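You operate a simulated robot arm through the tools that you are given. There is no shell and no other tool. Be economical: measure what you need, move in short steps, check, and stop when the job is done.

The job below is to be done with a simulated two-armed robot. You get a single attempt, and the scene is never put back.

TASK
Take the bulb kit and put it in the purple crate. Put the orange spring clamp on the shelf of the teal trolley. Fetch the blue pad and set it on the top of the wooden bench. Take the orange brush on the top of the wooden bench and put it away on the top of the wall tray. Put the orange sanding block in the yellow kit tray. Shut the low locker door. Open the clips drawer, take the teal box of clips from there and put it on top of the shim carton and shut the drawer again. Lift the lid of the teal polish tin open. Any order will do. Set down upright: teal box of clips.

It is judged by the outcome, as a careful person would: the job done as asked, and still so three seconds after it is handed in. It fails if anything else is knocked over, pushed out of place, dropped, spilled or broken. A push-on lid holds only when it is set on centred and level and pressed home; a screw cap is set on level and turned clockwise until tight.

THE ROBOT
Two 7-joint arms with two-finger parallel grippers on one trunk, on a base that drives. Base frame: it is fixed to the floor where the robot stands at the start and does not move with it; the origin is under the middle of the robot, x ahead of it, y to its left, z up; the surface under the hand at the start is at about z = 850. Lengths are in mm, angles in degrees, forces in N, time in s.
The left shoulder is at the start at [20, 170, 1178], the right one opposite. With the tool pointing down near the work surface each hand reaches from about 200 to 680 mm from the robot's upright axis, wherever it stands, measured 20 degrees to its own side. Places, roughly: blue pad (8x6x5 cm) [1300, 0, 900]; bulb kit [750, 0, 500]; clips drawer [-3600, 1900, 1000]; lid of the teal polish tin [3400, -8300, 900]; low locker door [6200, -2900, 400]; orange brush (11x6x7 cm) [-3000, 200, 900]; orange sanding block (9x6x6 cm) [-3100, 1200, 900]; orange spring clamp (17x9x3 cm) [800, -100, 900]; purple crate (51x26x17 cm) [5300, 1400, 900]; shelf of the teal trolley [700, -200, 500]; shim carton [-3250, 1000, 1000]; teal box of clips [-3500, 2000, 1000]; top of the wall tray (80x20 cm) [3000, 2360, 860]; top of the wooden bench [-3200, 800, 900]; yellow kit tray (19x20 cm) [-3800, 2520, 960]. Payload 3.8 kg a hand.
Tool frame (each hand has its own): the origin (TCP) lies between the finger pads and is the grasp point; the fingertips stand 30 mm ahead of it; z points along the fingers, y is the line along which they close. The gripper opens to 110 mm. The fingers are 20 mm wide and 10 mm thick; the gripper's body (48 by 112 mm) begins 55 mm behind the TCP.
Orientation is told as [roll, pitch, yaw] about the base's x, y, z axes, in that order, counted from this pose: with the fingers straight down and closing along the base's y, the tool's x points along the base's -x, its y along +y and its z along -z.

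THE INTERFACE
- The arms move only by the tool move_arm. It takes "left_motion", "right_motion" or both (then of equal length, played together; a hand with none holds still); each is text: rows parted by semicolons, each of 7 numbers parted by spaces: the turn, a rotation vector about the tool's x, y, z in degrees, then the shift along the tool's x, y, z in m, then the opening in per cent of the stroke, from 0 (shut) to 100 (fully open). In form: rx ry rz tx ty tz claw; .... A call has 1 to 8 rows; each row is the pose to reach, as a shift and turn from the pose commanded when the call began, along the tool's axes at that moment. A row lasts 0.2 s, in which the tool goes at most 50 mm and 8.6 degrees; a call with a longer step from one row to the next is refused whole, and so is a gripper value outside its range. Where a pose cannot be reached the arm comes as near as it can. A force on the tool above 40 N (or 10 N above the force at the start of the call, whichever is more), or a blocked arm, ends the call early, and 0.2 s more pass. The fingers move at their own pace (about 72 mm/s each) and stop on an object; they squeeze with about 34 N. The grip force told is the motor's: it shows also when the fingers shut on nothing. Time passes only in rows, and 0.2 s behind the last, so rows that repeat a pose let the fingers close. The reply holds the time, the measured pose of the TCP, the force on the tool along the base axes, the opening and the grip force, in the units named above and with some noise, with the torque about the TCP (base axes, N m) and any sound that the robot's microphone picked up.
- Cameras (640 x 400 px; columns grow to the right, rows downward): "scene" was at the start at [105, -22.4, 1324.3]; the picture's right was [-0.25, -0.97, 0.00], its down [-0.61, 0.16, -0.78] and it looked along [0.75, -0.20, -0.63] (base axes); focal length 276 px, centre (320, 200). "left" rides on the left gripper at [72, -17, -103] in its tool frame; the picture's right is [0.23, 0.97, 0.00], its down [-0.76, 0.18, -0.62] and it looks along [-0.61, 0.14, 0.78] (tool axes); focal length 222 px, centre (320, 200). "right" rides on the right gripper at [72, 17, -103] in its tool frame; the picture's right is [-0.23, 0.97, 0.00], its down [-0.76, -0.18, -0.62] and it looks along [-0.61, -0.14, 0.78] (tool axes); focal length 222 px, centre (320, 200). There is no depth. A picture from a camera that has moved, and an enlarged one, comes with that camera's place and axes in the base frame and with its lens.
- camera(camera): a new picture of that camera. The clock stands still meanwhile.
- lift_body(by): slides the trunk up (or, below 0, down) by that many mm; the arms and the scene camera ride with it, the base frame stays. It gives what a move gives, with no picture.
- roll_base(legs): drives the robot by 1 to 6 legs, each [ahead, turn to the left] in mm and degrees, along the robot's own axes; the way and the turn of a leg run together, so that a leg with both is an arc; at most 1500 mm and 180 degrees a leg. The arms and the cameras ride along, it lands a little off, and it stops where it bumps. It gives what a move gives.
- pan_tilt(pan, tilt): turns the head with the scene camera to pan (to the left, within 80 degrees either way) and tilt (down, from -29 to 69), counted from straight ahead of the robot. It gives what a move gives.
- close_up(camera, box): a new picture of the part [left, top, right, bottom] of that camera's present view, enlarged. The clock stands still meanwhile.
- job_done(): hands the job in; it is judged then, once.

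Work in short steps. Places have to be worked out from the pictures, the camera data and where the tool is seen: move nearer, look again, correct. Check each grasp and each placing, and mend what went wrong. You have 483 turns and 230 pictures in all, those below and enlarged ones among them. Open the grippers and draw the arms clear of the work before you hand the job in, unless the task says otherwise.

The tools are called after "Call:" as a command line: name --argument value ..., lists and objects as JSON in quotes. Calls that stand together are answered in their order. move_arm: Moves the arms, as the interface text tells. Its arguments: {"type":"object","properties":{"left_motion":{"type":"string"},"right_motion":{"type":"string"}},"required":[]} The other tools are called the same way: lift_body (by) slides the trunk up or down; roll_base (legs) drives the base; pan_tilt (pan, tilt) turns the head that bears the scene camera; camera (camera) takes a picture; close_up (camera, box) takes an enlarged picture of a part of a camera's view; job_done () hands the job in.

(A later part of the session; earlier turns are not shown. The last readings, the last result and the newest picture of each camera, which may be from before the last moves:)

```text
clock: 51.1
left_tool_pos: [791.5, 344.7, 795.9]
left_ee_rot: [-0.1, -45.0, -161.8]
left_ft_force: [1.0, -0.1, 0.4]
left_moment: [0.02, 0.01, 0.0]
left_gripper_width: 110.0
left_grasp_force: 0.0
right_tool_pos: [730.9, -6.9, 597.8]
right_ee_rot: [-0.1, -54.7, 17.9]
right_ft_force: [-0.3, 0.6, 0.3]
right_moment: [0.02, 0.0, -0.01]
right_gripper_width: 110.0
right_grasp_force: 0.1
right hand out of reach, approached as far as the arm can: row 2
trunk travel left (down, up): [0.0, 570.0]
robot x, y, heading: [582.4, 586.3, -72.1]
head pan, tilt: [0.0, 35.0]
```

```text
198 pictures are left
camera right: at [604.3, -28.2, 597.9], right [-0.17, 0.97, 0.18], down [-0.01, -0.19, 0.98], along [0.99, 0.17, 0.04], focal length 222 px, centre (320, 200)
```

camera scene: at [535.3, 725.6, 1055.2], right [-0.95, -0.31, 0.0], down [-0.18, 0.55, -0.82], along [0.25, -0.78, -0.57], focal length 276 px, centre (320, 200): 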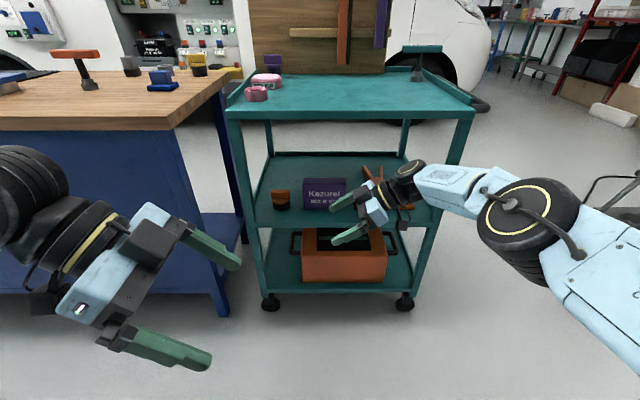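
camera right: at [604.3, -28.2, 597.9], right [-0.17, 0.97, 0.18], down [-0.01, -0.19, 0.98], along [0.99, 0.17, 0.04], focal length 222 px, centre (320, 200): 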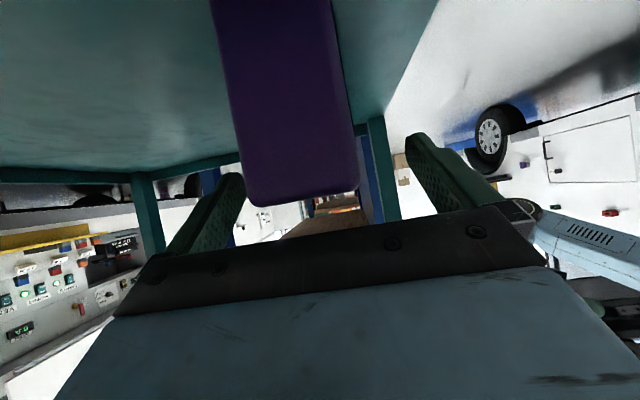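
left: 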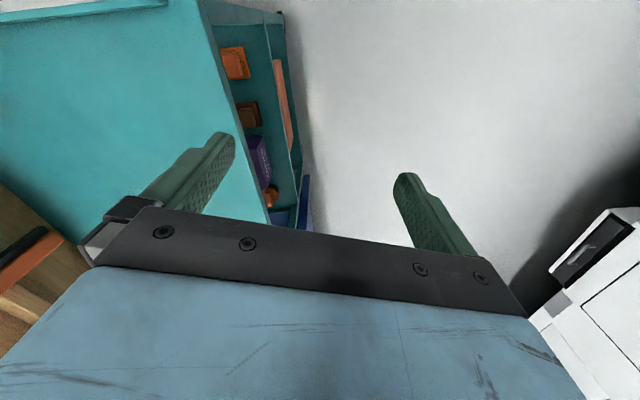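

Centred now. Close on the kit.

Call:
move_arm --right_motion "0 0 0 0 0 0 60; 0 0 0 0 0 0 30; 0 0 0 0 0 0 0; 0 0 0 0 0 0 0; 0 0 0 0 0 0 0"

Call:
camera --camera "right"

```text
clock: 52.3
left_tool_pos: [791.4, 345.2, 796.4]
left_ee_rot: [-0.1, -45.0, -161.7]
left_ft_force: [-0.9, 0.9, 0.4]
left_moment: [0.0, -0.02, 0.05]
left_gripper_width: 110.3
left_grasp_force: 0.0
right_tool_pos: [730.0, -6.0, 597.5]
right_ee_rot: [-0.1, -54.7, 17.8]
right_ft_force: [0.5, 0.5, 1.1]
right_moment: [0.1, -0.14, 0.02]
right_gripper_width: 44.7
right_grasp_force: 34.1
trunk travel left (down, up): [0.0, 570.0]
robot x, y, heading: [577.5, 581.9, -72.0]
head pan, tilt: [0.0, 35.0]
```

```text
197 pictures are left
camera right: at [604.2, -28.3, 598.0], right [-0.17, 0.97, 0.18], down [-0.01, -0.19, 0.98], along [0.99, 0.17, 0.04], focal length 222 px, centre (320, 200)
```

right: 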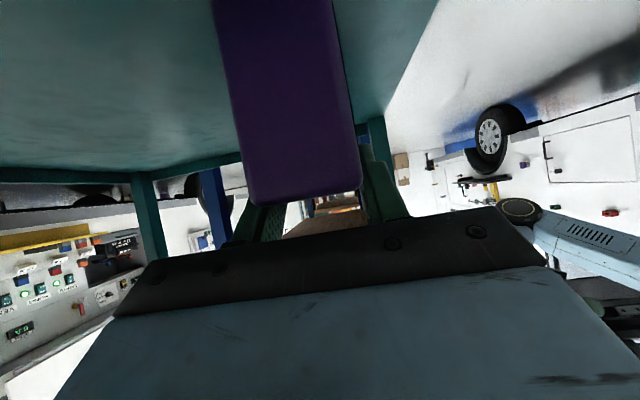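

Held at 45 mm. Lift 30 mm and back the base straight out.

Call:
move_arm --right_motion "0 0 0 -0.008 0 -0.006 0; 0 0 0 -0.016 0 -0.011 0; 0 0 0 -0.025 0 -0.017 0; 0 0 0 -0.025 0 -0.017 0"

Call:
roll_base --legs '[[-300, 0]]'

Call:
camera --camera "scene"

```text
clock: 53.3
left_tool_pos: [791.0, 344.9, 795.7]
left_ee_rot: [-0.1, -45.1, -161.7]
left_ft_force: [0.3, -0.6, 0.3]
left_moment: [-0.02, 0.04, 0.0]
left_gripper_width: 110.1
left_grasp_force: 0.0
right_tool_pos: [730.9, -13.9, 621.2]
right_ee_rot: [0.5, -54.4, 17.0]
right_ft_force: [0.6, -0.3, -2.9]
right_moment: [-0.04, 0.06, 0.02]
right_gripper_width: 44.5
right_grasp_force: 33.9
right hand out of reach, approached as far as the arm can: row 2, 3, 4
trunk travel left (down, up): [0.0, 570.0]
robot x, y, heading: [580.0, 587.3, -72.0]
head pan, tilt: [0.0, 35.0]
```

```text
clock: 55.4
left_tool_pos: [698.0, 634.1, 795.5]
left_ee_rot: [-0.1, -45.0, -161.6]
left_ft_force: [0.4, -0.3, -0.6]
left_moment: [0.0, 0.0, -0.01]
left_gripper_width: 109.8
left_grasp_force: 0.0
right_tool_pos: [637.2, 273.7, 621.8]
right_ee_rot: [0.5, -54.5, 17.1]
right_ft_force: [-0.1, -0.4, -1.6]
right_moment: [0.0, 0.05, 0.01]
right_gripper_width: 44.6
right_grasp_force: 33.8
trunk travel left (down, up): [0.0, 570.0]
robot x, y, heading: [484.9, 875.7, -72.0]
head pan, tilt: [0.0, 35.0]
```

```text
196 pictures are left
camera scene: at [520.7, 769.6, 1055.2], right [-0.95, -0.31, 0.0], down [-0.18, 0.55, -0.82], along [0.25, -0.78, -0.57], focal length 276 px, centre (320, 200)
```

scene: 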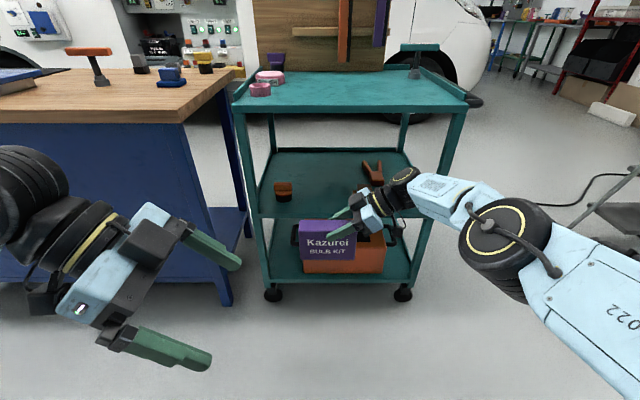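

The kit is out and held level. I raise the trunk and look along the aisle toward the crate.

Call:
lift_body --by 300

Call:
roll_base --legs '[[-250, 0], [0, 82]]'

Call:
pan_tilt --pan 0 --tilt 15

Call:
camera --camera "scene"

```text
clock: 58.4
left_tool_pos: [698.6, 633.0, 1096.2]
left_ee_rot: [-0.1, -44.9, -161.6]
left_ft_force: [0.3, -0.4, -0.4]
left_moment: [0.0, -0.02, -0.03]
left_gripper_width: 110.1
left_grasp_force: 0.0
right_tool_pos: [637.5, 274.3, 922.1]
right_ee_rot: [0.6, -54.4, 17.1]
right_ft_force: [-0.6, 0.1, -2.0]
right_moment: [-0.03, 0.05, 0.01]
right_gripper_width: 44.8
right_grasp_force: 34.6
trunk travel left (down, up): [-300.0, 270.0]
robot x, y, heading: [487.2, 872.5, -71.9]
head pan, tilt: [0.0, 35.0]
```

```text
clock: 63.8
left_tool_pos: [668.6, 1300.4, 1095.4]
left_ee_rot: [-0.1, -45.0, -77.4]
left_ft_force: [-0.4, -0.1, -0.1]
left_moment: [0.01, 0.04, 0.0]
left_gripper_width: 110.1
left_grasp_force: 0.1
right_tool_pos: [1019.5, 1203.2, 921.7]
right_ee_rot: [0.6, -54.4, 101.3]
right_ft_force: [-0.7, 0.8, -2.3]
right_moment: [-0.07, -0.01, 0.0]
right_gripper_width: 44.5
right_grasp_force: 34.2
trunk travel left (down, up): [-300.0, 270.0]
robot x, y, heading: [405.6, 1111.1, 12.5]
head pan, tilt: [0.0, 35.0]
```

```text
clock: 64.7
left_tool_pos: [669.3, 1300.0, 1096.0]
left_ee_rot: [-0.2, -45.0, -77.4]
left_ft_force: [0.4, -0.1, -0.6]
left_moment: [0.0, -0.01, -0.01]
left_gripper_width: 110.1
left_grasp_force: 0.1
right_tool_pos: [1020.4, 1203.9, 921.9]
right_ee_rot: [0.6, -54.4, 101.4]
right_ft_force: [-0.7, 0.7, -1.5]
right_moment: [-0.05, -0.01, -0.01]
right_gripper_width: 44.7
right_grasp_force: 34.3
trunk travel left (down, up): [-300.0, 270.0]
robot x, y, heading: [409.6, 1111.4, 12.2]
head pan, tilt: [0.0, 15.0]
```

```text
195 pictures are left
camera scene: at [520.6, 1136.6, 1387.1], right [0.21, -0.98, 0.0], down [-0.25, -0.06, -0.97], along [0.94, 0.21, -0.26], focal length 276 px, centre (320, 200)
```

scene: 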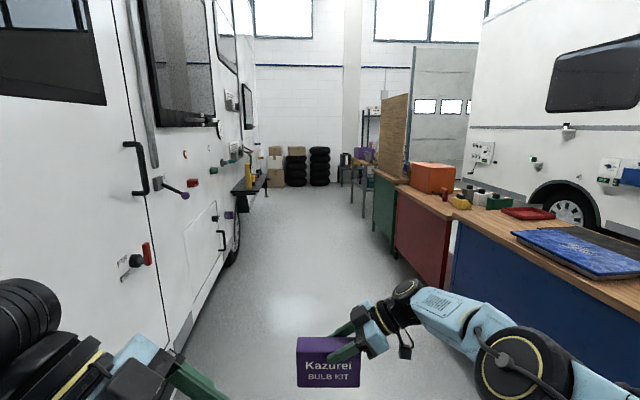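

The aisle is clear; the purple crate stands on a table at the far right. I drive up the middle of the aisle.

Call:
roll_base --legs '[[0, -1.8], [1180, 0], [1180, 0], [1180, 0]]'

Call:
pan_tilt --pan -25 --tilt 20

Call:
camera --camera "scene"

```text
clock: 82.3
left_tool_pos: [4195.8, 1894.4, 1095.4]
left_ee_rot: [-0.2, -45.1, -80.8]
left_ft_force: [0.6, -0.4, 0.3]
left_moment: [0.02, 0.0, -0.01]
left_gripper_width: 109.9
left_grasp_force: 0.0
right_tool_pos: [4540.4, 1778.4, 921.1]
right_ee_rot: [0.5, -54.4, 97.9]
right_ft_force: [-0.5, -0.6, -2.3]
right_moment: [-0.09, 0.01, 0.0]
right_gripper_width: 44.5
right_grasp_force: 34.1
trunk travel left (down, up): [-300.0, 270.0]
robot x, y, heading: [3926.1, 1721.7, 8.9]
head pan, tilt: [0.0, 15.0]
```

```text
clock: 83.2
left_tool_pos: [4195.5, 1894.8, 1095.9]
left_ee_rot: [-0.1, -45.0, -80.8]
left_ft_force: [-0.7, 0.5, -0.9]
left_moment: [0.01, -0.03, 0.03]
left_gripper_width: 109.9
left_grasp_force: 0.1
right_tool_pos: [4540.9, 1778.6, 921.6]
right_ee_rot: [0.4, -54.4, 98.0]
right_ft_force: [0.4, 0.1, -2.0]
right_moment: [-0.01, 0.02, 0.02]
right_gripper_width: 44.6
right_grasp_force: 34.5
trunk travel left (down, up): [-300.0, 270.0]
robot x, y, heading: [3920.4, 1726.3, 8.8]
head pan, tilt: [-25.0, 20.0]
```

```text
194 pictures are left
camera scene: at [4035.2, 1700.9, 1379.0], right [-0.28, -0.96, 0.0], down [-0.33, 0.09, -0.94], along [0.9, -0.26, -0.34], focal length 276 px, centre (320, 200)
```

scene: 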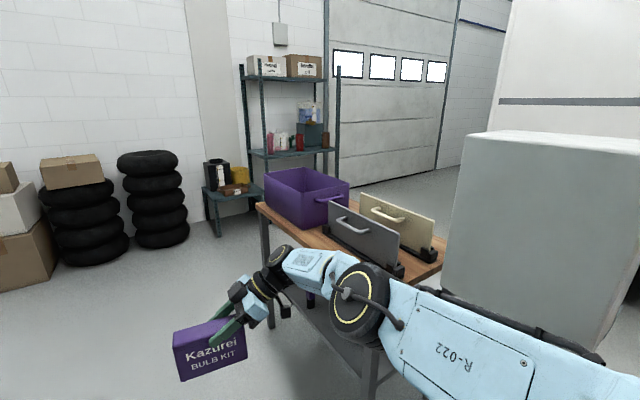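

The crate sits with its long side along the table's near edge. I raise the trunk and drive to a stand-off facing it.

Call:
lift_body --by 270

Call:
roll_base --legs '[[0, 19.7], [1094, 0], [0, -98]]'

Call:
pan_tilt --pan 0 --tilt 30

Call:
camera --camera "scene"

```text
clock: 86.0
left_tool_pos: [4196.0, 1895.2, 1365.9]
left_ee_rot: [-0.2, -44.9, -80.8]
left_ft_force: [-0.5, -0.3, -0.2]
left_moment: [0.02, 0.03, 0.0]
left_gripper_width: 109.6
left_grasp_force: 0.1
right_tool_pos: [4540.2, 1777.7, 1192.4]
right_ee_rot: [0.5, -54.4, 98.0]
right_ft_force: [-0.2, -0.1, -2.1]
right_moment: [-0.05, -0.01, 0.01]
right_gripper_width: 44.8
right_grasp_force: 34.1
trunk travel left (down, up): [-570.0, 0.0]
robot x, y, heading: [3921.5, 1723.0, 8.6]
head pan, tilt: [-25.0, 20.0]
```

```text
clock: 96.8
left_tool_pos: [5110.4, 2028.3, 1365.0]
left_ee_rot: [-0.1, -45.1, -157.3]
left_ft_force: [-0.4, -0.2, -0.9]
left_moment: [-0.01, 0.0, -0.03]
left_gripper_width: 110.2
left_grasp_force: 0.1
right_tool_pos: [5076.7, 1667.9, 1191.3]
right_ee_rot: [0.5, -54.4, 21.5]
right_ft_force: [0.1, 0.2, -1.9]
right_moment: [-0.04, 0.06, 0.0]
right_gripper_width: 45.0
right_grasp_force: 33.8
trunk travel left (down, up): [-570.0, 0.0]
robot x, y, heading: [4881.3, 2254.6, -67.4]
head pan, tilt: [-25.0, 20.0]
```

```text
clock: 97.6
left_tool_pos: [5110.3, 2030.5, 1365.0]
left_ee_rot: [0.0, -45.1, -157.2]
left_ft_force: [0.5, -0.2, -1.3]
left_moment: [-0.02, 0.01, 0.0]
left_gripper_width: 110.1
left_grasp_force: 0.0
right_tool_pos: [5077.0, 1667.1, 1191.3]
right_ee_rot: [0.6, -54.3, 21.5]
right_ft_force: [0.0, 0.0, -1.5]
right_moment: [-0.04, 0.05, 0.0]
right_gripper_width: 44.8
right_grasp_force: 35.1
trunk travel left (down, up): [-570.0, 0.0]
robot x, y, heading: [4877.5, 2253.1, -67.5]
head pan, tilt: [0.0, 30.0]
```

```text
193 pictures are left
camera scene: at [4923.6, 2150.1, 1633.0], right [-0.92, -0.38, 0.0], down [-0.19, 0.46, -0.87], along [0.33, -0.8, -0.5], focal length 276 px, centre (320, 200)
```

scene: 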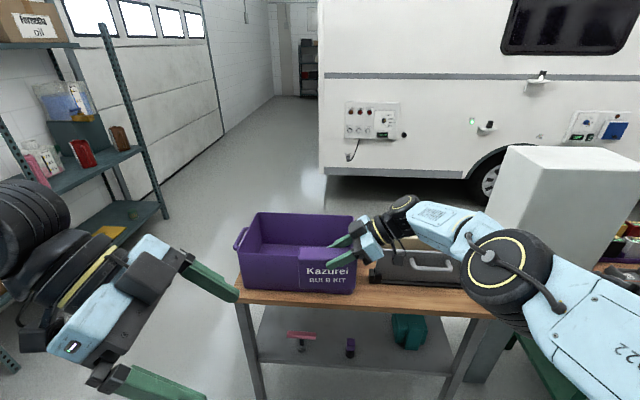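

I zoom on the crate to measure it.

Call:
close_up --camera "scene" --box '[220, 190, 396, 300]'

```text
3.64 times, centred on (308, 245) of scene
camera zoom: at [4923.6, 2150.1, 1633.0], right [-0.92, -0.38, 0.0], down [-0.19, 0.46, -0.87], along [0.33, -0.8, -0.5], focal length 1003 px, centre (364, 36)
```

zoom: 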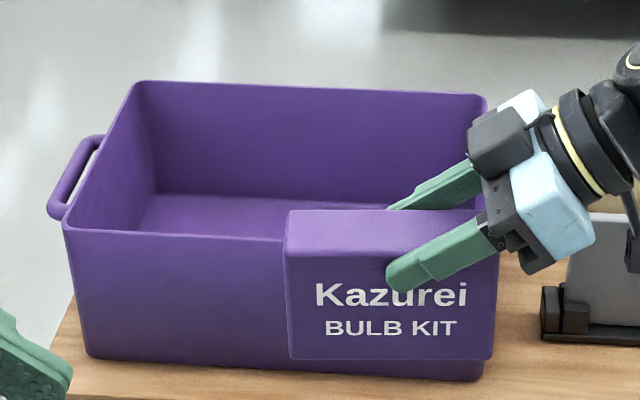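

Table is at about z 845 and the crate rim at about z 1015; the crate's centre is about 940 ahead and 80 left. I drive in at an angle so the crate ends up centred about 520 mm ahead, with the kit well above the rim.

Call:
roll_base --legs '[[0, 16], [440, 0], [0, -20]]'

Call:
pan_tilt --pan 0 --tilt 52

Call:
camera --camera "scene"

```text
clock: 102.3
left_tool_pos: [5358.6, 1663.0, 1366.0]
left_ee_rot: [-0.1, -45.1, -162.2]
left_ft_force: [0.3, -0.7, -0.5]
left_moment: [0.03, -0.02, 0.0]
left_gripper_width: 109.8
left_grasp_force: 0.0
right_tool_pos: [5294.1, 1305.2, 1190.2]
right_ee_rot: [0.6, -54.5, 16.7]
right_ft_force: [-0.3, 0.6, -1.5]
right_moment: [-0.03, 0.07, -0.03]
right_gripper_width: 44.3
right_grasp_force: 34.3
trunk travel left (down, up): [-570.0, 0.0]
robot x, y, heading: [5144.7, 1909.7, -72.0]
head pan, tilt: [0.0, 30.0]
```

```text
clock: 103.2
left_tool_pos: [5360.6, 1663.1, 1365.8]
left_ee_rot: [0.0, -45.1, -162.2]
left_ft_force: [-0.1, -0.3, -0.4]
left_moment: [0.0, 0.0, -0.02]
left_gripper_width: 110.0
left_grasp_force: 0.1
right_tool_pos: [5295.4, 1305.6, 1192.6]
right_ee_rot: [0.5, -54.3, 16.6]
right_ft_force: [-0.6, -0.1, -1.7]
right_moment: [0.0, 0.03, 0.02]
right_gripper_width: 44.4
right_grasp_force: 34.3
trunk travel left (down, up): [-570.0, 0.0]
robot x, y, heading: [5148.6, 1909.0, -72.4]
head pan, tilt: [0.0, 52.0]
```

```text
191 pictures are left
camera scene: at [5179.9, 1814.4, 1600.8], right [-0.95, -0.3, 0.0], down [-0.24, 0.75, -0.62], along [0.19, -0.59, -0.79], focal length 276 px, centre (320, 200)
```

scene: 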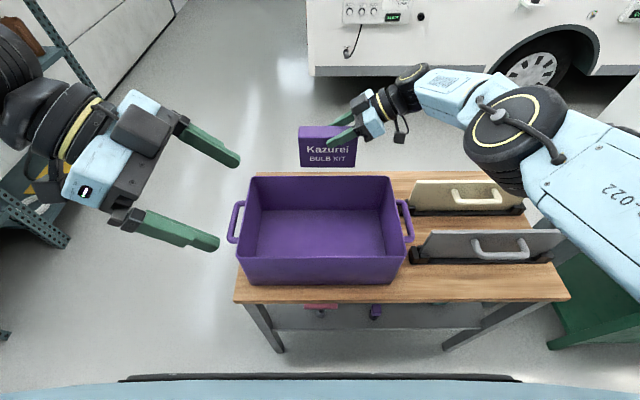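

I centre the kit over the left part of the crate (back 106, left 99).

Call:
move_arm --right_motion "0 0 0 -0.0145 0.0265 0.02 0; 0 0 0 -0.029 0.053 0.04 0; 0 0 0 -0.0435 0.0795 0.06 0; 0 0 0 -0.058 0.106 0.081 0"

Call:
camera --camera "scene"

```text
clock: 104.2
left_tool_pos: [5361.9, 1664.6, 1366.1]
left_ee_rot: [0.0, -45.0, -162.1]
left_ft_force: [-0.2, -0.2, -0.6]
left_moment: [-0.03, -0.01, -0.04]
left_gripper_width: 109.8
left_grasp_force: 0.0
right_tool_pos: [5359.7, 1435.9, 1189.3]
right_ee_rot: [0.4, -54.4, 16.7]
right_ft_force: [0.3, 0.0, -1.8]
right_moment: [-0.03, 0.05, -0.03]
right_gripper_width: 44.6
right_grasp_force: 34.3
trunk travel left (down, up): [-570.0, 0.0]
robot x, y, heading: [5148.8, 1908.9, -72.5]
head pan, tilt: [0.0, 52.0]
```

```text
190 pictures are left
camera scene: at [5180.3, 1815.3, 1600.8], right [-0.95, -0.3, 0.0], down [-0.24, 0.75, -0.62], along [0.19, -0.59, -0.79], focal length 276 px, centre (320, 200)
```

scene: 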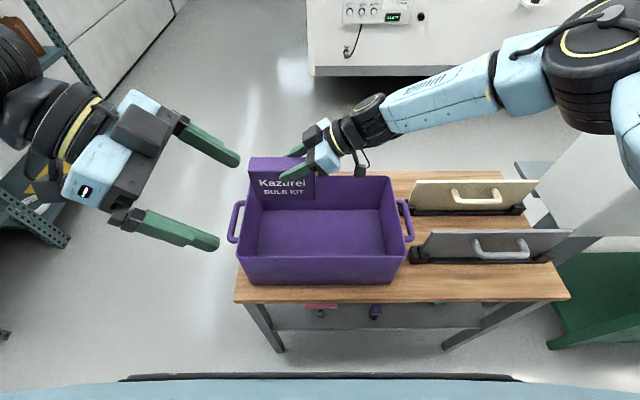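

Positioned at (515 ahead, 56 left). Lower into the crate.

Call:
move_arm --right_motion "0 0 0 0.024 0 0.017 0; 0 0 0 0.049 0 0.035 0; 0 0 0 0.073 0 0.052 0; 0 0 0 0.098 0 0.07 0; 0 0 0 0.122 0 0.087 0; 0 0 0 0.146 0 0.104 0"

Call:
camera --camera "scene"

Call:
camera --camera "right"

```text
clock: 105.6
left_tool_pos: [5360.7, 1664.3, 1365.6]
left_ee_rot: [-0.1, -44.9, -162.2]
left_ft_force: [0.3, 0.5, 0.4]
left_moment: [-0.04, -0.02, -0.02]
left_gripper_width: 110.3
left_grasp_force: 0.0
right_tool_pos: [5359.3, 1437.2, 1011.6]
right_ee_rot: [0.5, -54.5, 16.7]
right_ft_force: [-0.6, 0.2, -1.8]
right_moment: [-0.01, 0.06, 0.02]
right_gripper_width: 44.6
right_grasp_force: 34.4
trunk travel left (down, up): [-570.0, 0.0]
robot x, y, heading: [5147.3, 1908.1, -72.2]
head pan, tilt: [0.0, 52.0]
```

```text
189 pictures are left
camera scene: at [5180.3, 1814.8, 1600.8], right [-0.95, -0.3, 0.0], down [-0.24, 0.75, -0.62], along [0.19, -0.59, -0.79], focal length 276 px, centre (320, 200)
```

scene: 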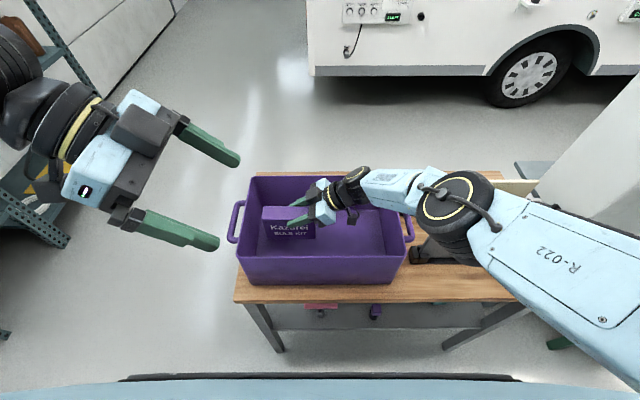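

```text
188 pictures are left
camera right: at [5233.1, 1416.2, 1014.6], right [-0.16, 0.97, 0.19], down [-0.01, -0.19, 0.98], along [0.99, 0.16, 0.04], focal length 222 px, centre (320, 200)
```

right: 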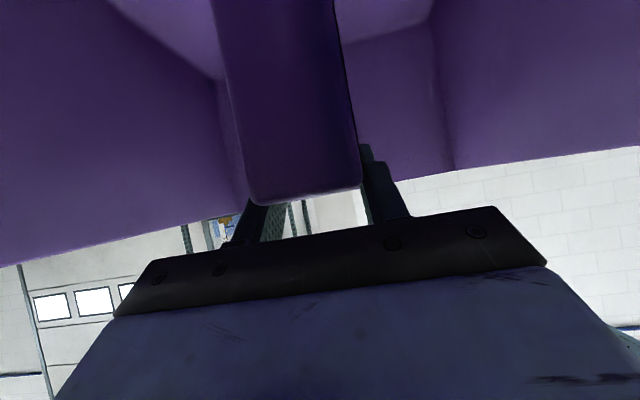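

Inside the crate and clear of the walls. I go down another 50 mm and check the elbow against the plates.

Call:
move_arm --right_motion "0 0 0 0.02 0 0.0145 0; 0 0 0 0.041 0 0.029 0"

Call:
camera --camera "scene"

```text
clock: 106.2
left_tool_pos: [5359.4, 1664.6, 1366.3]
left_ee_rot: [0.0, -45.0, -162.1]
left_ft_force: [-0.5, 0.1, -0.1]
left_moment: [-0.01, -0.01, -0.03]
left_gripper_width: 110.0
left_grasp_force: 0.1
right_tool_pos: [5358.0, 1451.9, 994.1]
right_ee_rot: [0.6, -54.6, 16.6]
right_ft_force: [0.8, -0.2, -1.8]
right_moment: [0.0, 0.03, -0.03]
right_gripper_width: 44.8
right_grasp_force: 33.7
right hand out of reach, approached as far as the arm can: row 1, 2
trunk travel left (down, up): [-570.0, 0.0]
robot x, y, heading: [5145.7, 1905.3, -72.8]
head pan, tilt: [0.0, 52.0]
```

```text
187 pictures are left
camera scene: at [5179.5, 1814.2, 1600.8], right [-0.95, -0.3, 0.0], down [-0.24, 0.75, -0.62], along [0.19, -0.59, -0.79], focal length 276 px, centre (320, 200)
```

scene: 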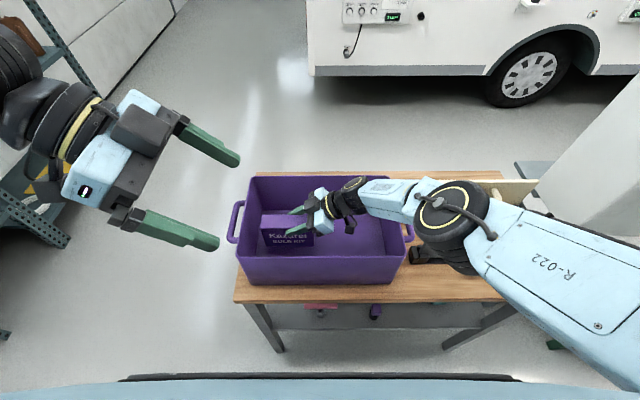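

The arm is at full stretch, so the trunk does the rest: the elbow stays over 90 mm above the plates. Lower the trunk 40 mm.

Call:
lift_body --by -40

Call:
camera --camera "right"

```text
clock: 107.0
left_tool_pos: [5359.2, 1664.7, 1325.7]
left_ee_rot: [-0.1, -45.0, -162.3]
left_ft_force: [-0.2, -0.1, 0.1]
left_moment: [-0.02, 0.02, 0.0]
left_gripper_width: 109.8
left_grasp_force: 0.1
right_tool_pos: [5359.5, 1453.5, 955.1]
right_ee_rot: [0.3, -54.4, 16.6]
right_ft_force: [0.3, 0.0, -1.8]
right_moment: [-0.02, 0.05, -0.02]
right_gripper_width: 44.7
right_grasp_force: 34.0
trunk travel left (down, up): [-530.0, 40.0]
robot x, y, heading: [5148.8, 1907.4, -72.4]
head pan, tilt: [0.0, 52.0]
```

```text
186 pictures are left
camera right: at [5232.4, 1431.4, 956.5], right [-0.16, 0.97, 0.19], down [-0.01, -0.19, 0.98], along [0.99, 0.15, 0.04], focal length 222 px, centre (320, 200)
```

right: 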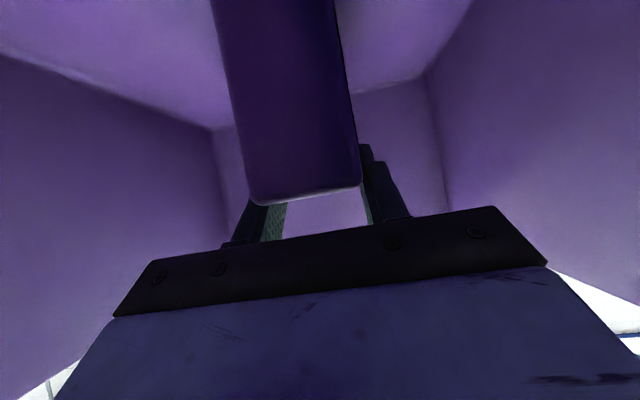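

Lower in small trunk steps until the kit touches.

Call:
lift_body --by -7

Call:
lift_body --by -4

```text
clock: 107.6
left_tool_pos: [5357.9, 1665.7, 1319.2]
left_ee_rot: [0.0, -45.1, -162.3]
left_ft_force: [0.5, 0.4, 0.4]
left_moment: [0.0, -0.01, 0.0]
left_gripper_width: 109.7
left_grasp_force: 0.1
right_tool_pos: [5359.9, 1450.5, 952.7]
right_ee_rot: [0.1, -54.8, 16.9]
right_ft_force: [-3.4, 2.5, 28.9]
right_moment: [0.01, -0.21, 0.12]
right_gripper_width: 44.5
right_grasp_force: 34.1
trunk travel left (down, up): [-523.0, 47.0]
robot x, y, heading: [5151.0, 1906.9, -72.5]
head pan, tilt: [0.0, 52.0]
```

```text
clock: 107.9
left_tool_pos: [5359.4, 1663.9, 1317.5]
left_ee_rot: [0.1, -45.0, -162.2]
left_ft_force: [0.3, -0.1, -0.7]
left_moment: [0.02, 0.03, -0.01]
left_gripper_width: 110.1
left_grasp_force: 0.0
right_tool_pos: [5360.1, 1449.4, 952.4]
right_ee_rot: [0.2, -55.0, 16.9]
right_ft_force: [-3.6, 4.2, 14.8]
right_moment: [-0.21, 1.07, -0.27]
right_gripper_width: 44.6
right_grasp_force: 33.7
trunk travel left (down, up): [-522.0, 48.0]
robot x, y, heading: [5148.5, 1906.6, -72.5]
head pan, tilt: [0.0, 52.0]
stopped: the force on the tool passed its limit at 45 N (the readings are from after the stop); the commanded pose is now the measured one
```

Kit rests on the crate floor. Open and withdraw back along the tool, then raise.

Call:
move_arm --right_motion "0 0 0 0 0 0 40; 0 0 0 0 0 0 70; 0 0 0 0 0 0 100; 0 0 0 0 0 0 100; 0 0 0 -0.01 0 -0.02 100; 0 0 0 -0.02 0 -0.04 100; 0 0 0 -0.035 0 -0.055 100; 0 0 0 -0.06 0 -0.08 100"

Call:
lift_body --by 45

Call:
camera --camera "scene"

```text
clock: 109.7
left_tool_pos: [5359.4, 1663.7, 1318.1]
left_ee_rot: [0.1, -45.0, -162.2]
left_ft_force: [-0.3, 0.2, 0.3]
left_moment: [0.0, -0.03, -0.04]
left_gripper_width: 109.9
left_grasp_force: 0.1
right_tool_pos: [5331.0, 1440.0, 1044.4]
right_ee_rot: [0.3, -54.8, 16.7]
right_ft_force: [0.9, 0.6, -0.2]
right_moment: [0.01, 0.01, 0.02]
right_gripper_width: 110.1
right_grasp_force: 0.0
trunk travel left (down, up): [-522.0, 48.0]
robot x, y, heading: [5148.1, 1904.6, -72.4]
head pan, tilt: [0.0, 52.0]
```

```text
clock: 110.6
left_tool_pos: [5360.3, 1662.7, 1363.0]
left_ee_rot: [-0.1, -45.0, -162.2]
left_ft_force: [-0.2, -0.4, 0.6]
left_moment: [-0.01, -0.03, -0.02]
left_gripper_width: 110.0
left_grasp_force: 0.1
right_tool_pos: [5331.1, 1440.5, 1089.5]
right_ee_rot: [0.2, -54.8, 16.7]
right_ft_force: [0.5, 0.0, 1.0]
right_moment: [0.01, 0.02, -0.02]
right_gripper_width: 109.7
right_grasp_force: 0.0
trunk travel left (down, up): [-567.0, 3.0]
robot x, y, heading: [5146.0, 1905.9, -72.2]
head pan, tilt: [0.0, 52.0]
```

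```text
185 pictures are left
camera scene: at [5179.5, 1814.2, 1597.5], right [-0.95, -0.3, 0.0], down [-0.24, 0.75, -0.62], along [0.19, -0.59, -0.79], focal length 276 px, centre (320, 200)
```

scene: 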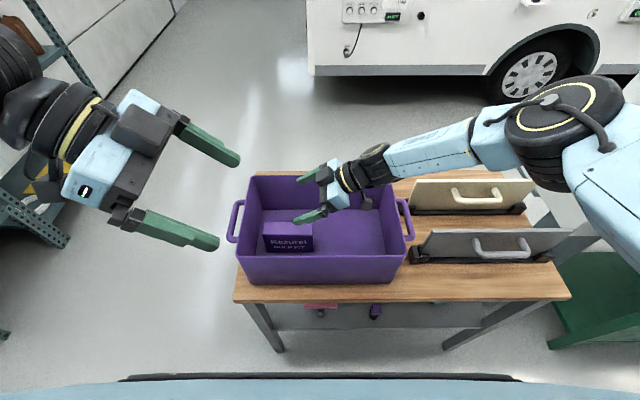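

The kit stands in the crate. I back off and bring both hands back to a forward-pointing pose.

Call:
roll_base --legs '[[-450, 0]]'

Call:
move_arm --left_motion "-5.6 0 -5.6 0 0 0 100; -11.2 0 -11.2 0 0 0 100; -16.8 0 -16.8 0 0 0 100; -22.4 0 -22.4 0 0 0 100; -28 0 -28 0 0 0 100; -33.6 0 -33.6 0 0 0 100; -39.2 0 -39.2 0 0 0 100; -44.8 0 -44.8 0 0 0 100" --right_motion "6.7 0 4.7 0 -0.02 0 100; 13.4 0 9.4 0 -0.03 0 100; 20.1 0 14.1 0 -0.04 0 100; 26.8 0 18.8 0 -0.04 0 100; 33.5 0 23.5 0 -0.04 0 100; 40.2 0 28.2 0 -0.04 0 100; 46.9 0 32.9 0 -0.04 0 100; 53.6 0 37.6 0 -0.04 0 100"

Call:
move_arm --left_motion "-6 0 -6 0 0 0 100; -12 0 -12 0 0 0 100; -18.8 0 -18.8 0 0 0 100" --right_motion "6.7 0 4.7 0 0 0 100; 13.4 0 9.4 0 0 0 100; 20.1 0 14.1 0 0 0 100"

Call:
lift_body --by -300

Call:
roll_base --legs '[[0, 30]]'

Call:
pan_tilt --pan 0 --tilt 15

Call:
camera --camera "scene"

```text
clock: 113.3
left_tool_pos: [5224.8, 2086.4, 1362.6]
left_ee_rot: [-0.1, -45.0, -162.1]
left_ft_force: [0.2, 0.0, -0.1]
left_moment: [0.0, 0.03, -0.01]
left_gripper_width: 110.1
left_grasp_force: 0.0
right_tool_pos: [5197.7, 1863.7, 1089.7]
right_ee_rot: [0.3, -54.7, 16.8]
right_ft_force: [0.8, 0.7, 0.2]
right_moment: [0.01, -0.04, 0.0]
right_gripper_width: 110.2
right_grasp_force: 0.1
trunk travel left (down, up): [-567.0, 3.0]
robot x, y, heading: [5018.2, 2327.5, -72.2]
head pan, tilt: [0.0, 52.0]
```

```text
clock: 115.1
left_tool_pos: [5221.5, 2001.6, 1375.8]
left_ee_rot: [-0.1, -45.0, -98.7]
left_ft_force: [0.1, -0.4, -0.2]
left_moment: [0.01, -0.02, 0.03]
left_gripper_width: 110.0
left_grasp_force: 0.1
left hand out of reach, approached as far as the arm can: row 2, 3, 4, 5, 6, 7, 8
right_tool_pos: [5208.5, 1824.0, 1088.9]
right_ee_rot: [-0.1, -54.7, -34.7]
right_ft_force: [0.0, -0.2, -0.4]
right_moment: [0.0, -0.03, 0.02]
right_gripper_width: 110.2
right_grasp_force: 0.1
right hand out of reach, approached as far as the arm can: row 7, 8
trunk travel left (down, up): [-567.0, 3.0]
robot x, y, heading: [5014.2, 2325.5, -72.6]
head pan, tilt: [0.0, 52.0]
```

```text
refused: row 3 steps farther than a row can; nothing moved
```

```text
clock: 118.1
left_tool_pos: [5223.0, 2002.6, 1077.7]
left_ee_rot: [-0.1, -44.9, -98.7]
left_ft_force: [-0.3, 0.2, 0.3]
left_moment: [0.0, 0.03, 0.01]
left_gripper_width: 109.8
left_grasp_force: 0.0
right_tool_pos: [5209.3, 1823.3, 790.0]
right_ee_rot: [0.0, -54.7, -34.8]
right_ft_force: [-0.3, 0.7, 0.6]
right_moment: [-0.03, 0.0, -0.02]
right_gripper_width: 109.9
right_grasp_force: 0.0
trunk travel left (down, up): [-267.0, 303.0]
robot x, y, heading: [5016.3, 2331.0, -72.4]
head pan, tilt: [0.0, 52.0]
```

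```text
clock: 120.0
left_tool_pos: [5357.9, 2150.4, 1076.1]
left_ee_rot: [0.0, -44.8, -68.7]
left_ft_force: [-0.8, 0.3, 0.0]
left_moment: [0.0, 0.04, 0.0]
left_gripper_width: 110.1
left_grasp_force: 0.1
right_tool_pos: [5435.9, 1989.5, 789.6]
right_ee_rot: [-0.1, -54.7, -4.7]
right_ft_force: [-1.2, -0.1, 0.2]
right_moment: [-0.04, -0.02, 0.0]
right_gripper_width: 110.2
right_grasp_force: 0.1
trunk travel left (down, up): [-267.0, 303.0]
robot x, y, heading: [5014.1, 2331.2, -42.5]
head pan, tilt: [0.0, 52.0]
```

```text
clock: 121.0
left_tool_pos: [5357.5, 2150.9, 1075.8]
left_ee_rot: [-0.1, -44.9, -68.8]
left_ft_force: [-0.4, -0.5, -0.1]
left_moment: [0.0, -0.02, -0.01]
left_gripper_width: 110.2
left_grasp_force: 0.0
right_tool_pos: [5436.4, 1989.5, 790.2]
right_ee_rot: [-0.2, -54.7, -4.7]
right_ft_force: [0.5, 0.4, 0.3]
right_moment: [0.07, -0.01, -0.02]
right_gripper_width: 110.0
right_grasp_force: 0.1
trunk travel left (down, up): [-267.0, 303.0]
robot x, y, heading: [5015.1, 2328.1, -42.2]
head pan, tilt: [0.0, 15.0]
```

```text
184 pictures are left
camera scene: at [5100.9, 2251.2, 1353.9], right [-0.67, -0.74, 0.0], down [-0.19, 0.18, -0.97], along [0.71, -0.65, -0.26], focal length 276 px, centre (320, 200)
```

scene: 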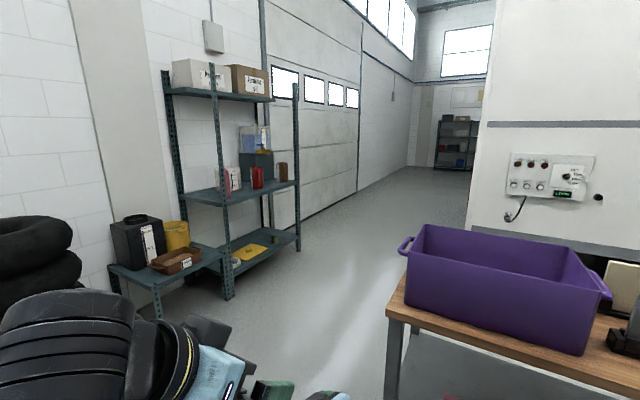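

The way is past the crate table's left end, then between the rack and the camper. I drive along it in legs, hands kept in front.

Call:
lift_body --by 150

Call:
roll_base --legs '[[0, 16.5], [983, 0], [0, -44.5], [1487, 0]]'

Call:
camera --camera "scene"

```text
clock: 122.7
left_tool_pos: [5357.9, 2150.9, 1227.2]
left_ee_rot: [-0.1, -44.9, -68.7]
left_ft_force: [-0.2, -0.1, -0.3]
left_moment: [0.02, 0.01, 0.02]
left_gripper_width: 109.9
left_grasp_force: 0.1
right_tool_pos: [5435.7, 1988.2, 938.5]
right_ee_rot: [-0.1, -54.8, -4.7]
right_ft_force: [0.4, 0.2, 0.2]
right_moment: [0.02, -0.01, 0.0]
right_gripper_width: 109.7
right_grasp_force: 0.0
trunk travel left (down, up): [-417.0, 153.0]
robot x, y, heading: [5016.9, 2329.2, -42.3]
head pan, tilt: [0.0, 15.0]
```

```text
clock: 137.7
left_tool_pos: [6602.1, 192.7, 1226.5]
left_ee_rot: [-0.1, -44.9, -96.0]
left_ft_force: [0.2, -0.4, -0.6]
left_moment: [0.02, 0.01, 0.01]
left_gripper_width: 109.8
left_grasp_force: 0.0
right_tool_pos: [6598.3, 13.6, 938.8]
right_ee_rot: [-0.2, -54.8, -31.8]
right_ft_force: [0.0, 0.7, -0.2]
right_moment: [0.01, 0.01, 0.01]
right_gripper_width: 109.9
right_grasp_force: 0.1
trunk travel left (down, up): [-417.0, 153.0]
robot x, y, heading: [6379.4, 508.6, -69.9]
head pan, tilt: [0.0, 15.0]
```

```text
183 pictures are left
camera scene: at [6420.3, 400.5, 1504.0], right [-0.94, -0.35, 0.0], down [-0.09, 0.24, -0.97], along [0.34, -0.91, -0.26], focal length 276 px, centre (320, 200)
```

scene: 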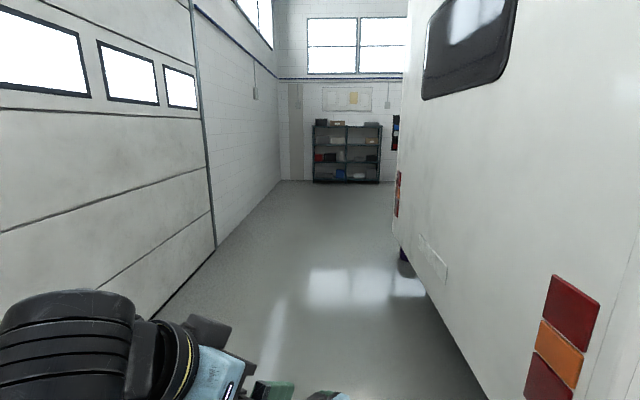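

I'm alongside the camper's rear. The locker at (6200,-2900) must be on its far side, so I drive past the rear and look back right.

Call:
roll_base --legs '[[0, -3.6], [1100, 0], [1100, 0], [1250, 0], [0, -70]]'

Call:
camera --camera "scene"

```text
clock: 157.8
left_tool_pos: [7136.9, -3073.6, 1227.5]
left_ee_rot: [0.0, -44.9, -168.5]
left_ft_force: [0.7, -0.4, -0.4]
left_moment: [-0.04, 0.01, -0.02]
left_gripper_width: 110.0
left_grasp_force: 0.2
right_tool_pos: [6962.4, -3124.8, 938.4]
right_ee_rot: [-0.1, -54.7, -104.4]
right_ft_force: [0.0, 0.2, -0.3]
right_moment: [0.03, -0.01, -0.04]
right_gripper_width: 110.1
right_grasp_force: 0.0
trunk travel left (down, up): [-417.0, 153.0]
robot x, y, heading: [7369.8, -2766.0, -142.1]
head pan, tilt: [0.0, 15.0]
```

```text
182 pictures are left
camera scene: at [7280.0, -2837.6, 1504.0], right [-0.62, 0.79, 0.0], down [0.2, 0.16, -0.97], along [-0.76, -0.59, -0.26], focal length 276 px, centre (320, 200)
```

scene: 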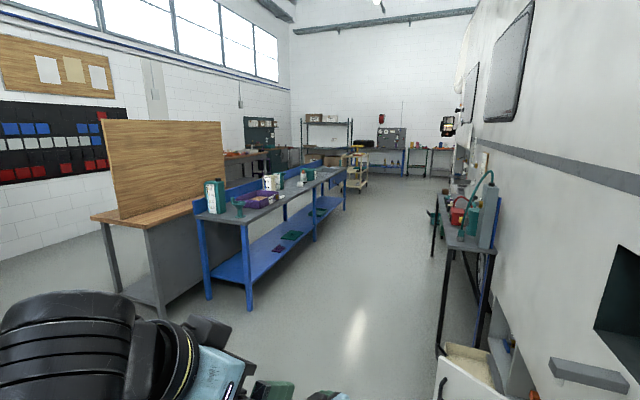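

An open low door shows at bottom right. I look down toward it.

Call:
pan_tilt --pan -25 --tilt 38

Call:
camera --camera "scene"

```text
clock: 158.7
left_tool_pos: [7136.4, -3075.1, 1226.1]
left_ee_rot: [0.0, -44.9, -168.4]
left_ft_force: [0.4, 0.5, -0.5]
left_moment: [0.02, -0.04, 0.0]
left_gripper_width: 110.1
left_grasp_force: 0.1
right_tool_pos: [6964.0, -3125.3, 939.9]
right_ee_rot: [-0.1, -54.7, -104.3]
right_ft_force: [-1.1, 1.0, -0.5]
right_moment: [0.0, 0.0, -0.03]
right_gripper_width: 110.0
right_grasp_force: 0.1
trunk travel left (down, up): [-417.0, 153.0]
robot x, y, heading: [7367.5, -2770.1, -141.8]
head pan, tilt: [-25.0, 38.0]
```

```text
181 pictures are left
camera scene: at [7269.7, -2799.7, 1467.5], right [-0.23, 0.97, 0.0], down [0.6, 0.14, -0.79], along [-0.77, -0.18, -0.62], focal length 276 px, centre (320, 200)
```

scene: 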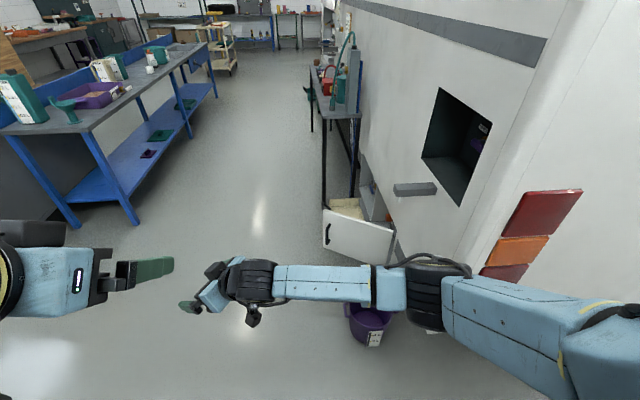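

The low door is open at roughly 57°, hinged at its near end with the handle on the free end. A straight push of about 300 mm on heading ~140° should swing it shut; I drive to a spot to the south-east, facing that way.

Call:
roll_base --legs '[[0, -2], [1039, 0], [0, -76]]'

Call:
pan_tilt --pan 0 --tilt 45

Call:
camera --camera "scene"

```text
clock: 167.8
left_tool_pos: [6167.3, -3193.7, 1227.5]
left_ee_rot: [0.0, -44.9, 111.1]
left_ft_force: [-0.3, 0.2, 0.2]
left_moment: [0.02, 0.0, -0.05]
left_gripper_width: 110.2
left_grasp_force: 0.0
right_tool_pos: [6090.0, -3030.7, 940.0]
right_ee_rot: [-0.1, -54.8, 175.3]
right_ft_force: [0.0, 0.5, -0.2]
right_moment: [0.0, 0.0, 0.02]
right_gripper_width: 109.9
right_grasp_force: 0.0
trunk travel left (down, up): [-417.0, 153.0]
robot x, y, heading: [6509.4, -3376.0, 137.4]
head pan, tilt: [-25.0, 38.0]
```

```text
clock: 168.7
left_tool_pos: [6167.0, -3193.2, 1227.0]
left_ee_rot: [0.1, -44.9, 111.0]
left_ft_force: [0.3, -0.4, 0.5]
left_moment: [0.01, 0.01, 0.0]
left_gripper_width: 109.9
left_grasp_force: 0.0
right_tool_pos: [6089.5, -3032.8, 940.4]
right_ee_rot: [-0.2, -54.7, 175.2]
right_ft_force: [0.4, 0.1, 0.2]
right_moment: [-0.01, -0.02, 0.0]
right_gripper_width: 109.9
right_grasp_force: 0.1
trunk travel left (down, up): [-417.0, 153.0]
robot x, y, heading: [6510.7, -3371.0, 137.7]
head pan, tilt: [0.0, 45.0]
```

```text
180 pictures are left
camera scene: at [6435.6, -3304.7, 1457.2], right [0.68, 0.74, 0.0], down [0.52, -0.48, -0.71], along [-0.52, 0.48, -0.71], focal length 276 px, centre (320, 200)
```

scene: 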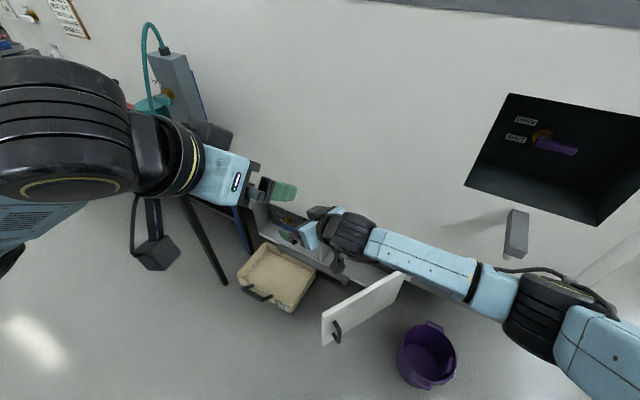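

A beige tray sits near the locker opening; I need to know whether it blocks the door. Zoom in.

Call:
close_up --camera "scene" --box '[200, 180, 480, 390]'

Call:
camera --camera "right"

```text
1.90 times, centred on (340, 285) of scene
camera zoom: at [6435.6, -3304.7, 1457.2], right [0.68, 0.74, 0.0], down [0.52, -0.48, -0.71], along [-0.52, 0.48, -0.71], focal length 525 px, centre (282, 38)
```

zoom: 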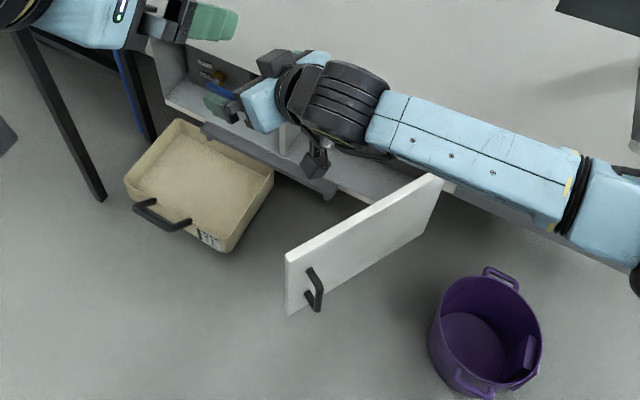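

```text
178 pictures are left
camera right: at [6213.5, -3059.3, 940.9], right [-0.21, -0.96, 0.18], down [0.08, 0.17, 0.98], along [-0.97, 0.23, 0.04], focal length 222 px, centre (320, 200)
```

right: 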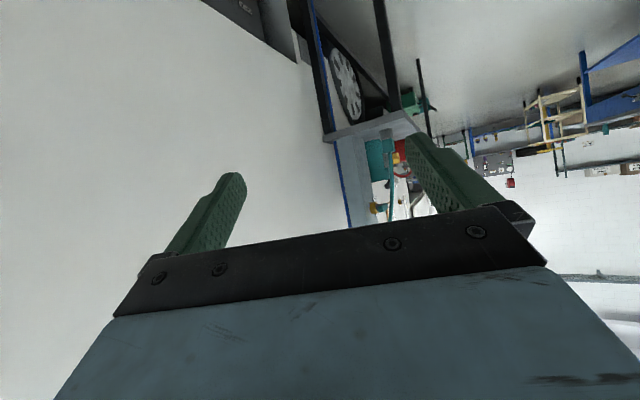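

The tray's rim looks to be well under the door's lower edge (about z 180), so the door should clear it. I back off 300, lower the trunk, and prepare the right hand: closed, pointing ahead.

Call:
roll_base --legs '[[-300, 0]]'

Call:
lift_body --by -417

Call:
move_arm --right_motion "6.1 0 4.3 0 0 0 50; 12.2 0 8.6 0 0 0 0; 18.3 0 12.9 0 0 0 0; 24.4 0 17.2 0 0 0 0; 30.7 0 21.7 0 0 0 0"

Call:
camera --camera "scene"

```text
clock: 170.7
left_tool_pos: [6384.1, -3394.7, 1226.9]
left_ee_rot: [0.0, -44.9, 111.6]
left_ft_force: [-0.6, 0.6, -0.1]
left_moment: [-0.03, 0.03, -0.01]
left_gripper_width: 110.0
left_grasp_force: 0.0
right_tool_pos: [6303.1, -3233.3, 939.0]
right_ee_rot: [-0.2, -54.8, 175.9]
right_ft_force: [-0.7, 0.0, 1.4]
right_moment: [0.0, -0.04, -0.03]
right_gripper_width: 109.7
right_grasp_force: 0.1
trunk travel left (down, up): [-417.0, 153.0]
robot x, y, heading: [6727.5, -3571.4, 138.1]
head pan, tilt: [0.0, 45.0]
```

```text
refused: -417 is not a number from -400 to 400
```

```text
clock: 171.9
left_tool_pos: [6383.1, -3394.6, 1227.2]
left_ee_rot: [0.0, -44.9, 111.7]
left_ft_force: [-0.4, 0.1, 0.5]
left_moment: [0.02, -0.02, -0.01]
left_gripper_width: 110.0
left_grasp_force: 0.0
right_tool_pos: [6302.9, -3232.9, 939.3]
right_ee_rot: [-0.2, -54.9, 175.9]
right_ft_force: [-0.8, -0.9, -0.8]
right_moment: [0.0, 0.04, 0.0]
right_gripper_width: 0.0
right_grasp_force: 34.0
right hand out of reach, approached as far as the arm can: row 1, 2, 3, 4, 5
trunk travel left (down, up): [-417.0, 153.0]
robot x, y, heading: [6724.6, -3572.5, 138.0]
head pan, tilt: [0.0, 45.0]
```

```text
177 pictures are left
camera scene: at [6652.0, -3502.7, 1457.2], right [0.67, 0.74, 0.0], down [0.53, -0.47, -0.71], along [-0.53, 0.47, -0.71], focal length 276 px, centre (320, 200)
```

scene: 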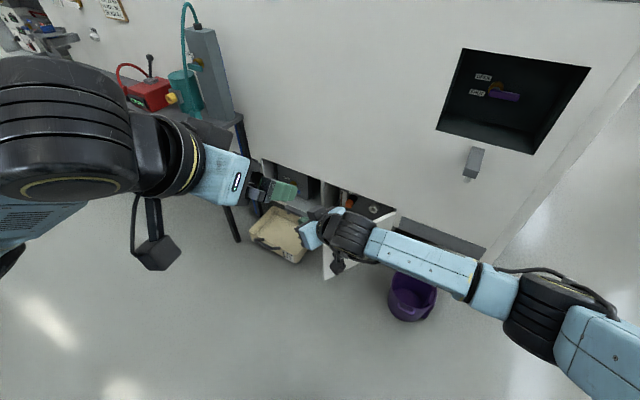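

The arm is stretched out and stuck. I lower the trunk first, then draw the hand back and up relative to the shoulder before turning it.

Call:
lift_body --by -400

Call:
move_arm --right_motion "0 0 0 -0.02 0 -0.03 0; 0 0 0 -0.04 0 -0.06 0; 0 0 0 -0.06 0 -0.09 0; 0 0 0 -0.08 0 -0.12 0; 0 0 0 -0.1 0 -0.15 0"

Call:
move_arm --right_motion "6.1 0 4.3 0 0 0 0; 12.2 0 8.6 0 0 0 0; 18.3 0 12.9 0 0 0 0; 24.4 0 17.2 0 0 0 0; 30.7 0 21.7 0 0 0 0"

Call:
camera --camera "scene"

```text
clock: 175.8
left_tool_pos: [6382.2, -3395.0, 827.0]
left_ee_rot: [0.0, -44.9, 111.6]
left_ft_force: [0.9, -0.1, 0.1]
left_moment: [0.02, 0.02, -0.01]
left_gripper_width: 109.8
left_grasp_force: 0.1
right_tool_pos: [6304.2, -3234.0, 540.2]
right_ee_rot: [-0.2, -54.8, 175.8]
right_ft_force: [-0.1, -0.6, -0.3]
right_moment: [0.01, -0.01, -0.02]
right_gripper_width: 0.0
right_grasp_force: 33.9
trunk travel left (down, up): [-17.0, 553.0]
robot x, y, heading: [6726.9, -3570.7, 138.1]
head pan, tilt: [0.0, 45.0]
```

```text
clock: 177.0
left_tool_pos: [6382.9, -3393.9, 826.1]
left_ee_rot: [0.0, -44.9, 111.6]
left_ft_force: [-0.7, -0.2, 0.4]
left_moment: [0.02, 0.0, -0.02]
left_gripper_width: 110.1
left_grasp_force: 0.0
right_tool_pos: [6370.3, -3237.5, 708.2]
right_ee_rot: [-0.1, -54.6, 175.7]
right_ft_force: [-0.5, -0.4, 0.2]
right_moment: [0.0, 0.0, -0.01]
right_gripper_width: 0.1
right_grasp_force: 34.4
trunk travel left (down, up): [-17.0, 553.0]
robot x, y, heading: [6730.1, -3569.7, 138.0]
head pan, tilt: [0.0, 45.0]
```

```text
clock: 178.2
left_tool_pos: [6381.5, -3393.9, 826.8]
left_ee_rot: [0.0, -44.9, 111.7]
left_ft_force: [0.9, -0.2, 0.1]
left_moment: [0.01, -0.01, 0.01]
left_gripper_width: 110.1
left_grasp_force: 0.2
right_tool_pos: [6368.0, -3238.3, 707.9]
right_ee_rot: [-0.1, -54.9, 138.0]
right_ft_force: [0.8, 0.1, 0.4]
right_moment: [0.02, -0.01, -0.02]
right_gripper_width: 0.1
right_grasp_force: 34.5
trunk travel left (down, up): [-17.0, 553.0]
robot x, y, heading: [6726.6, -3571.5, 138.2]
head pan, tilt: [0.0, 45.0]
```

```text
176 pictures are left
camera scene: at [6652.0, -3502.8, 1057.2], right [0.67, 0.74, 0.0], down [0.53, -0.47, -0.71], along [-0.53, 0.47, -0.71], focal length 276 px, centre (320, 200)
```

scene: 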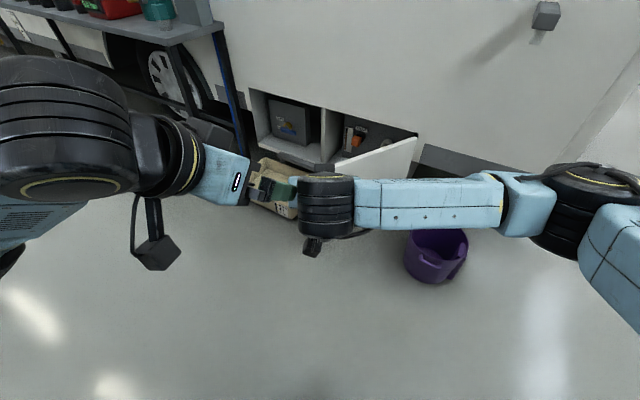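

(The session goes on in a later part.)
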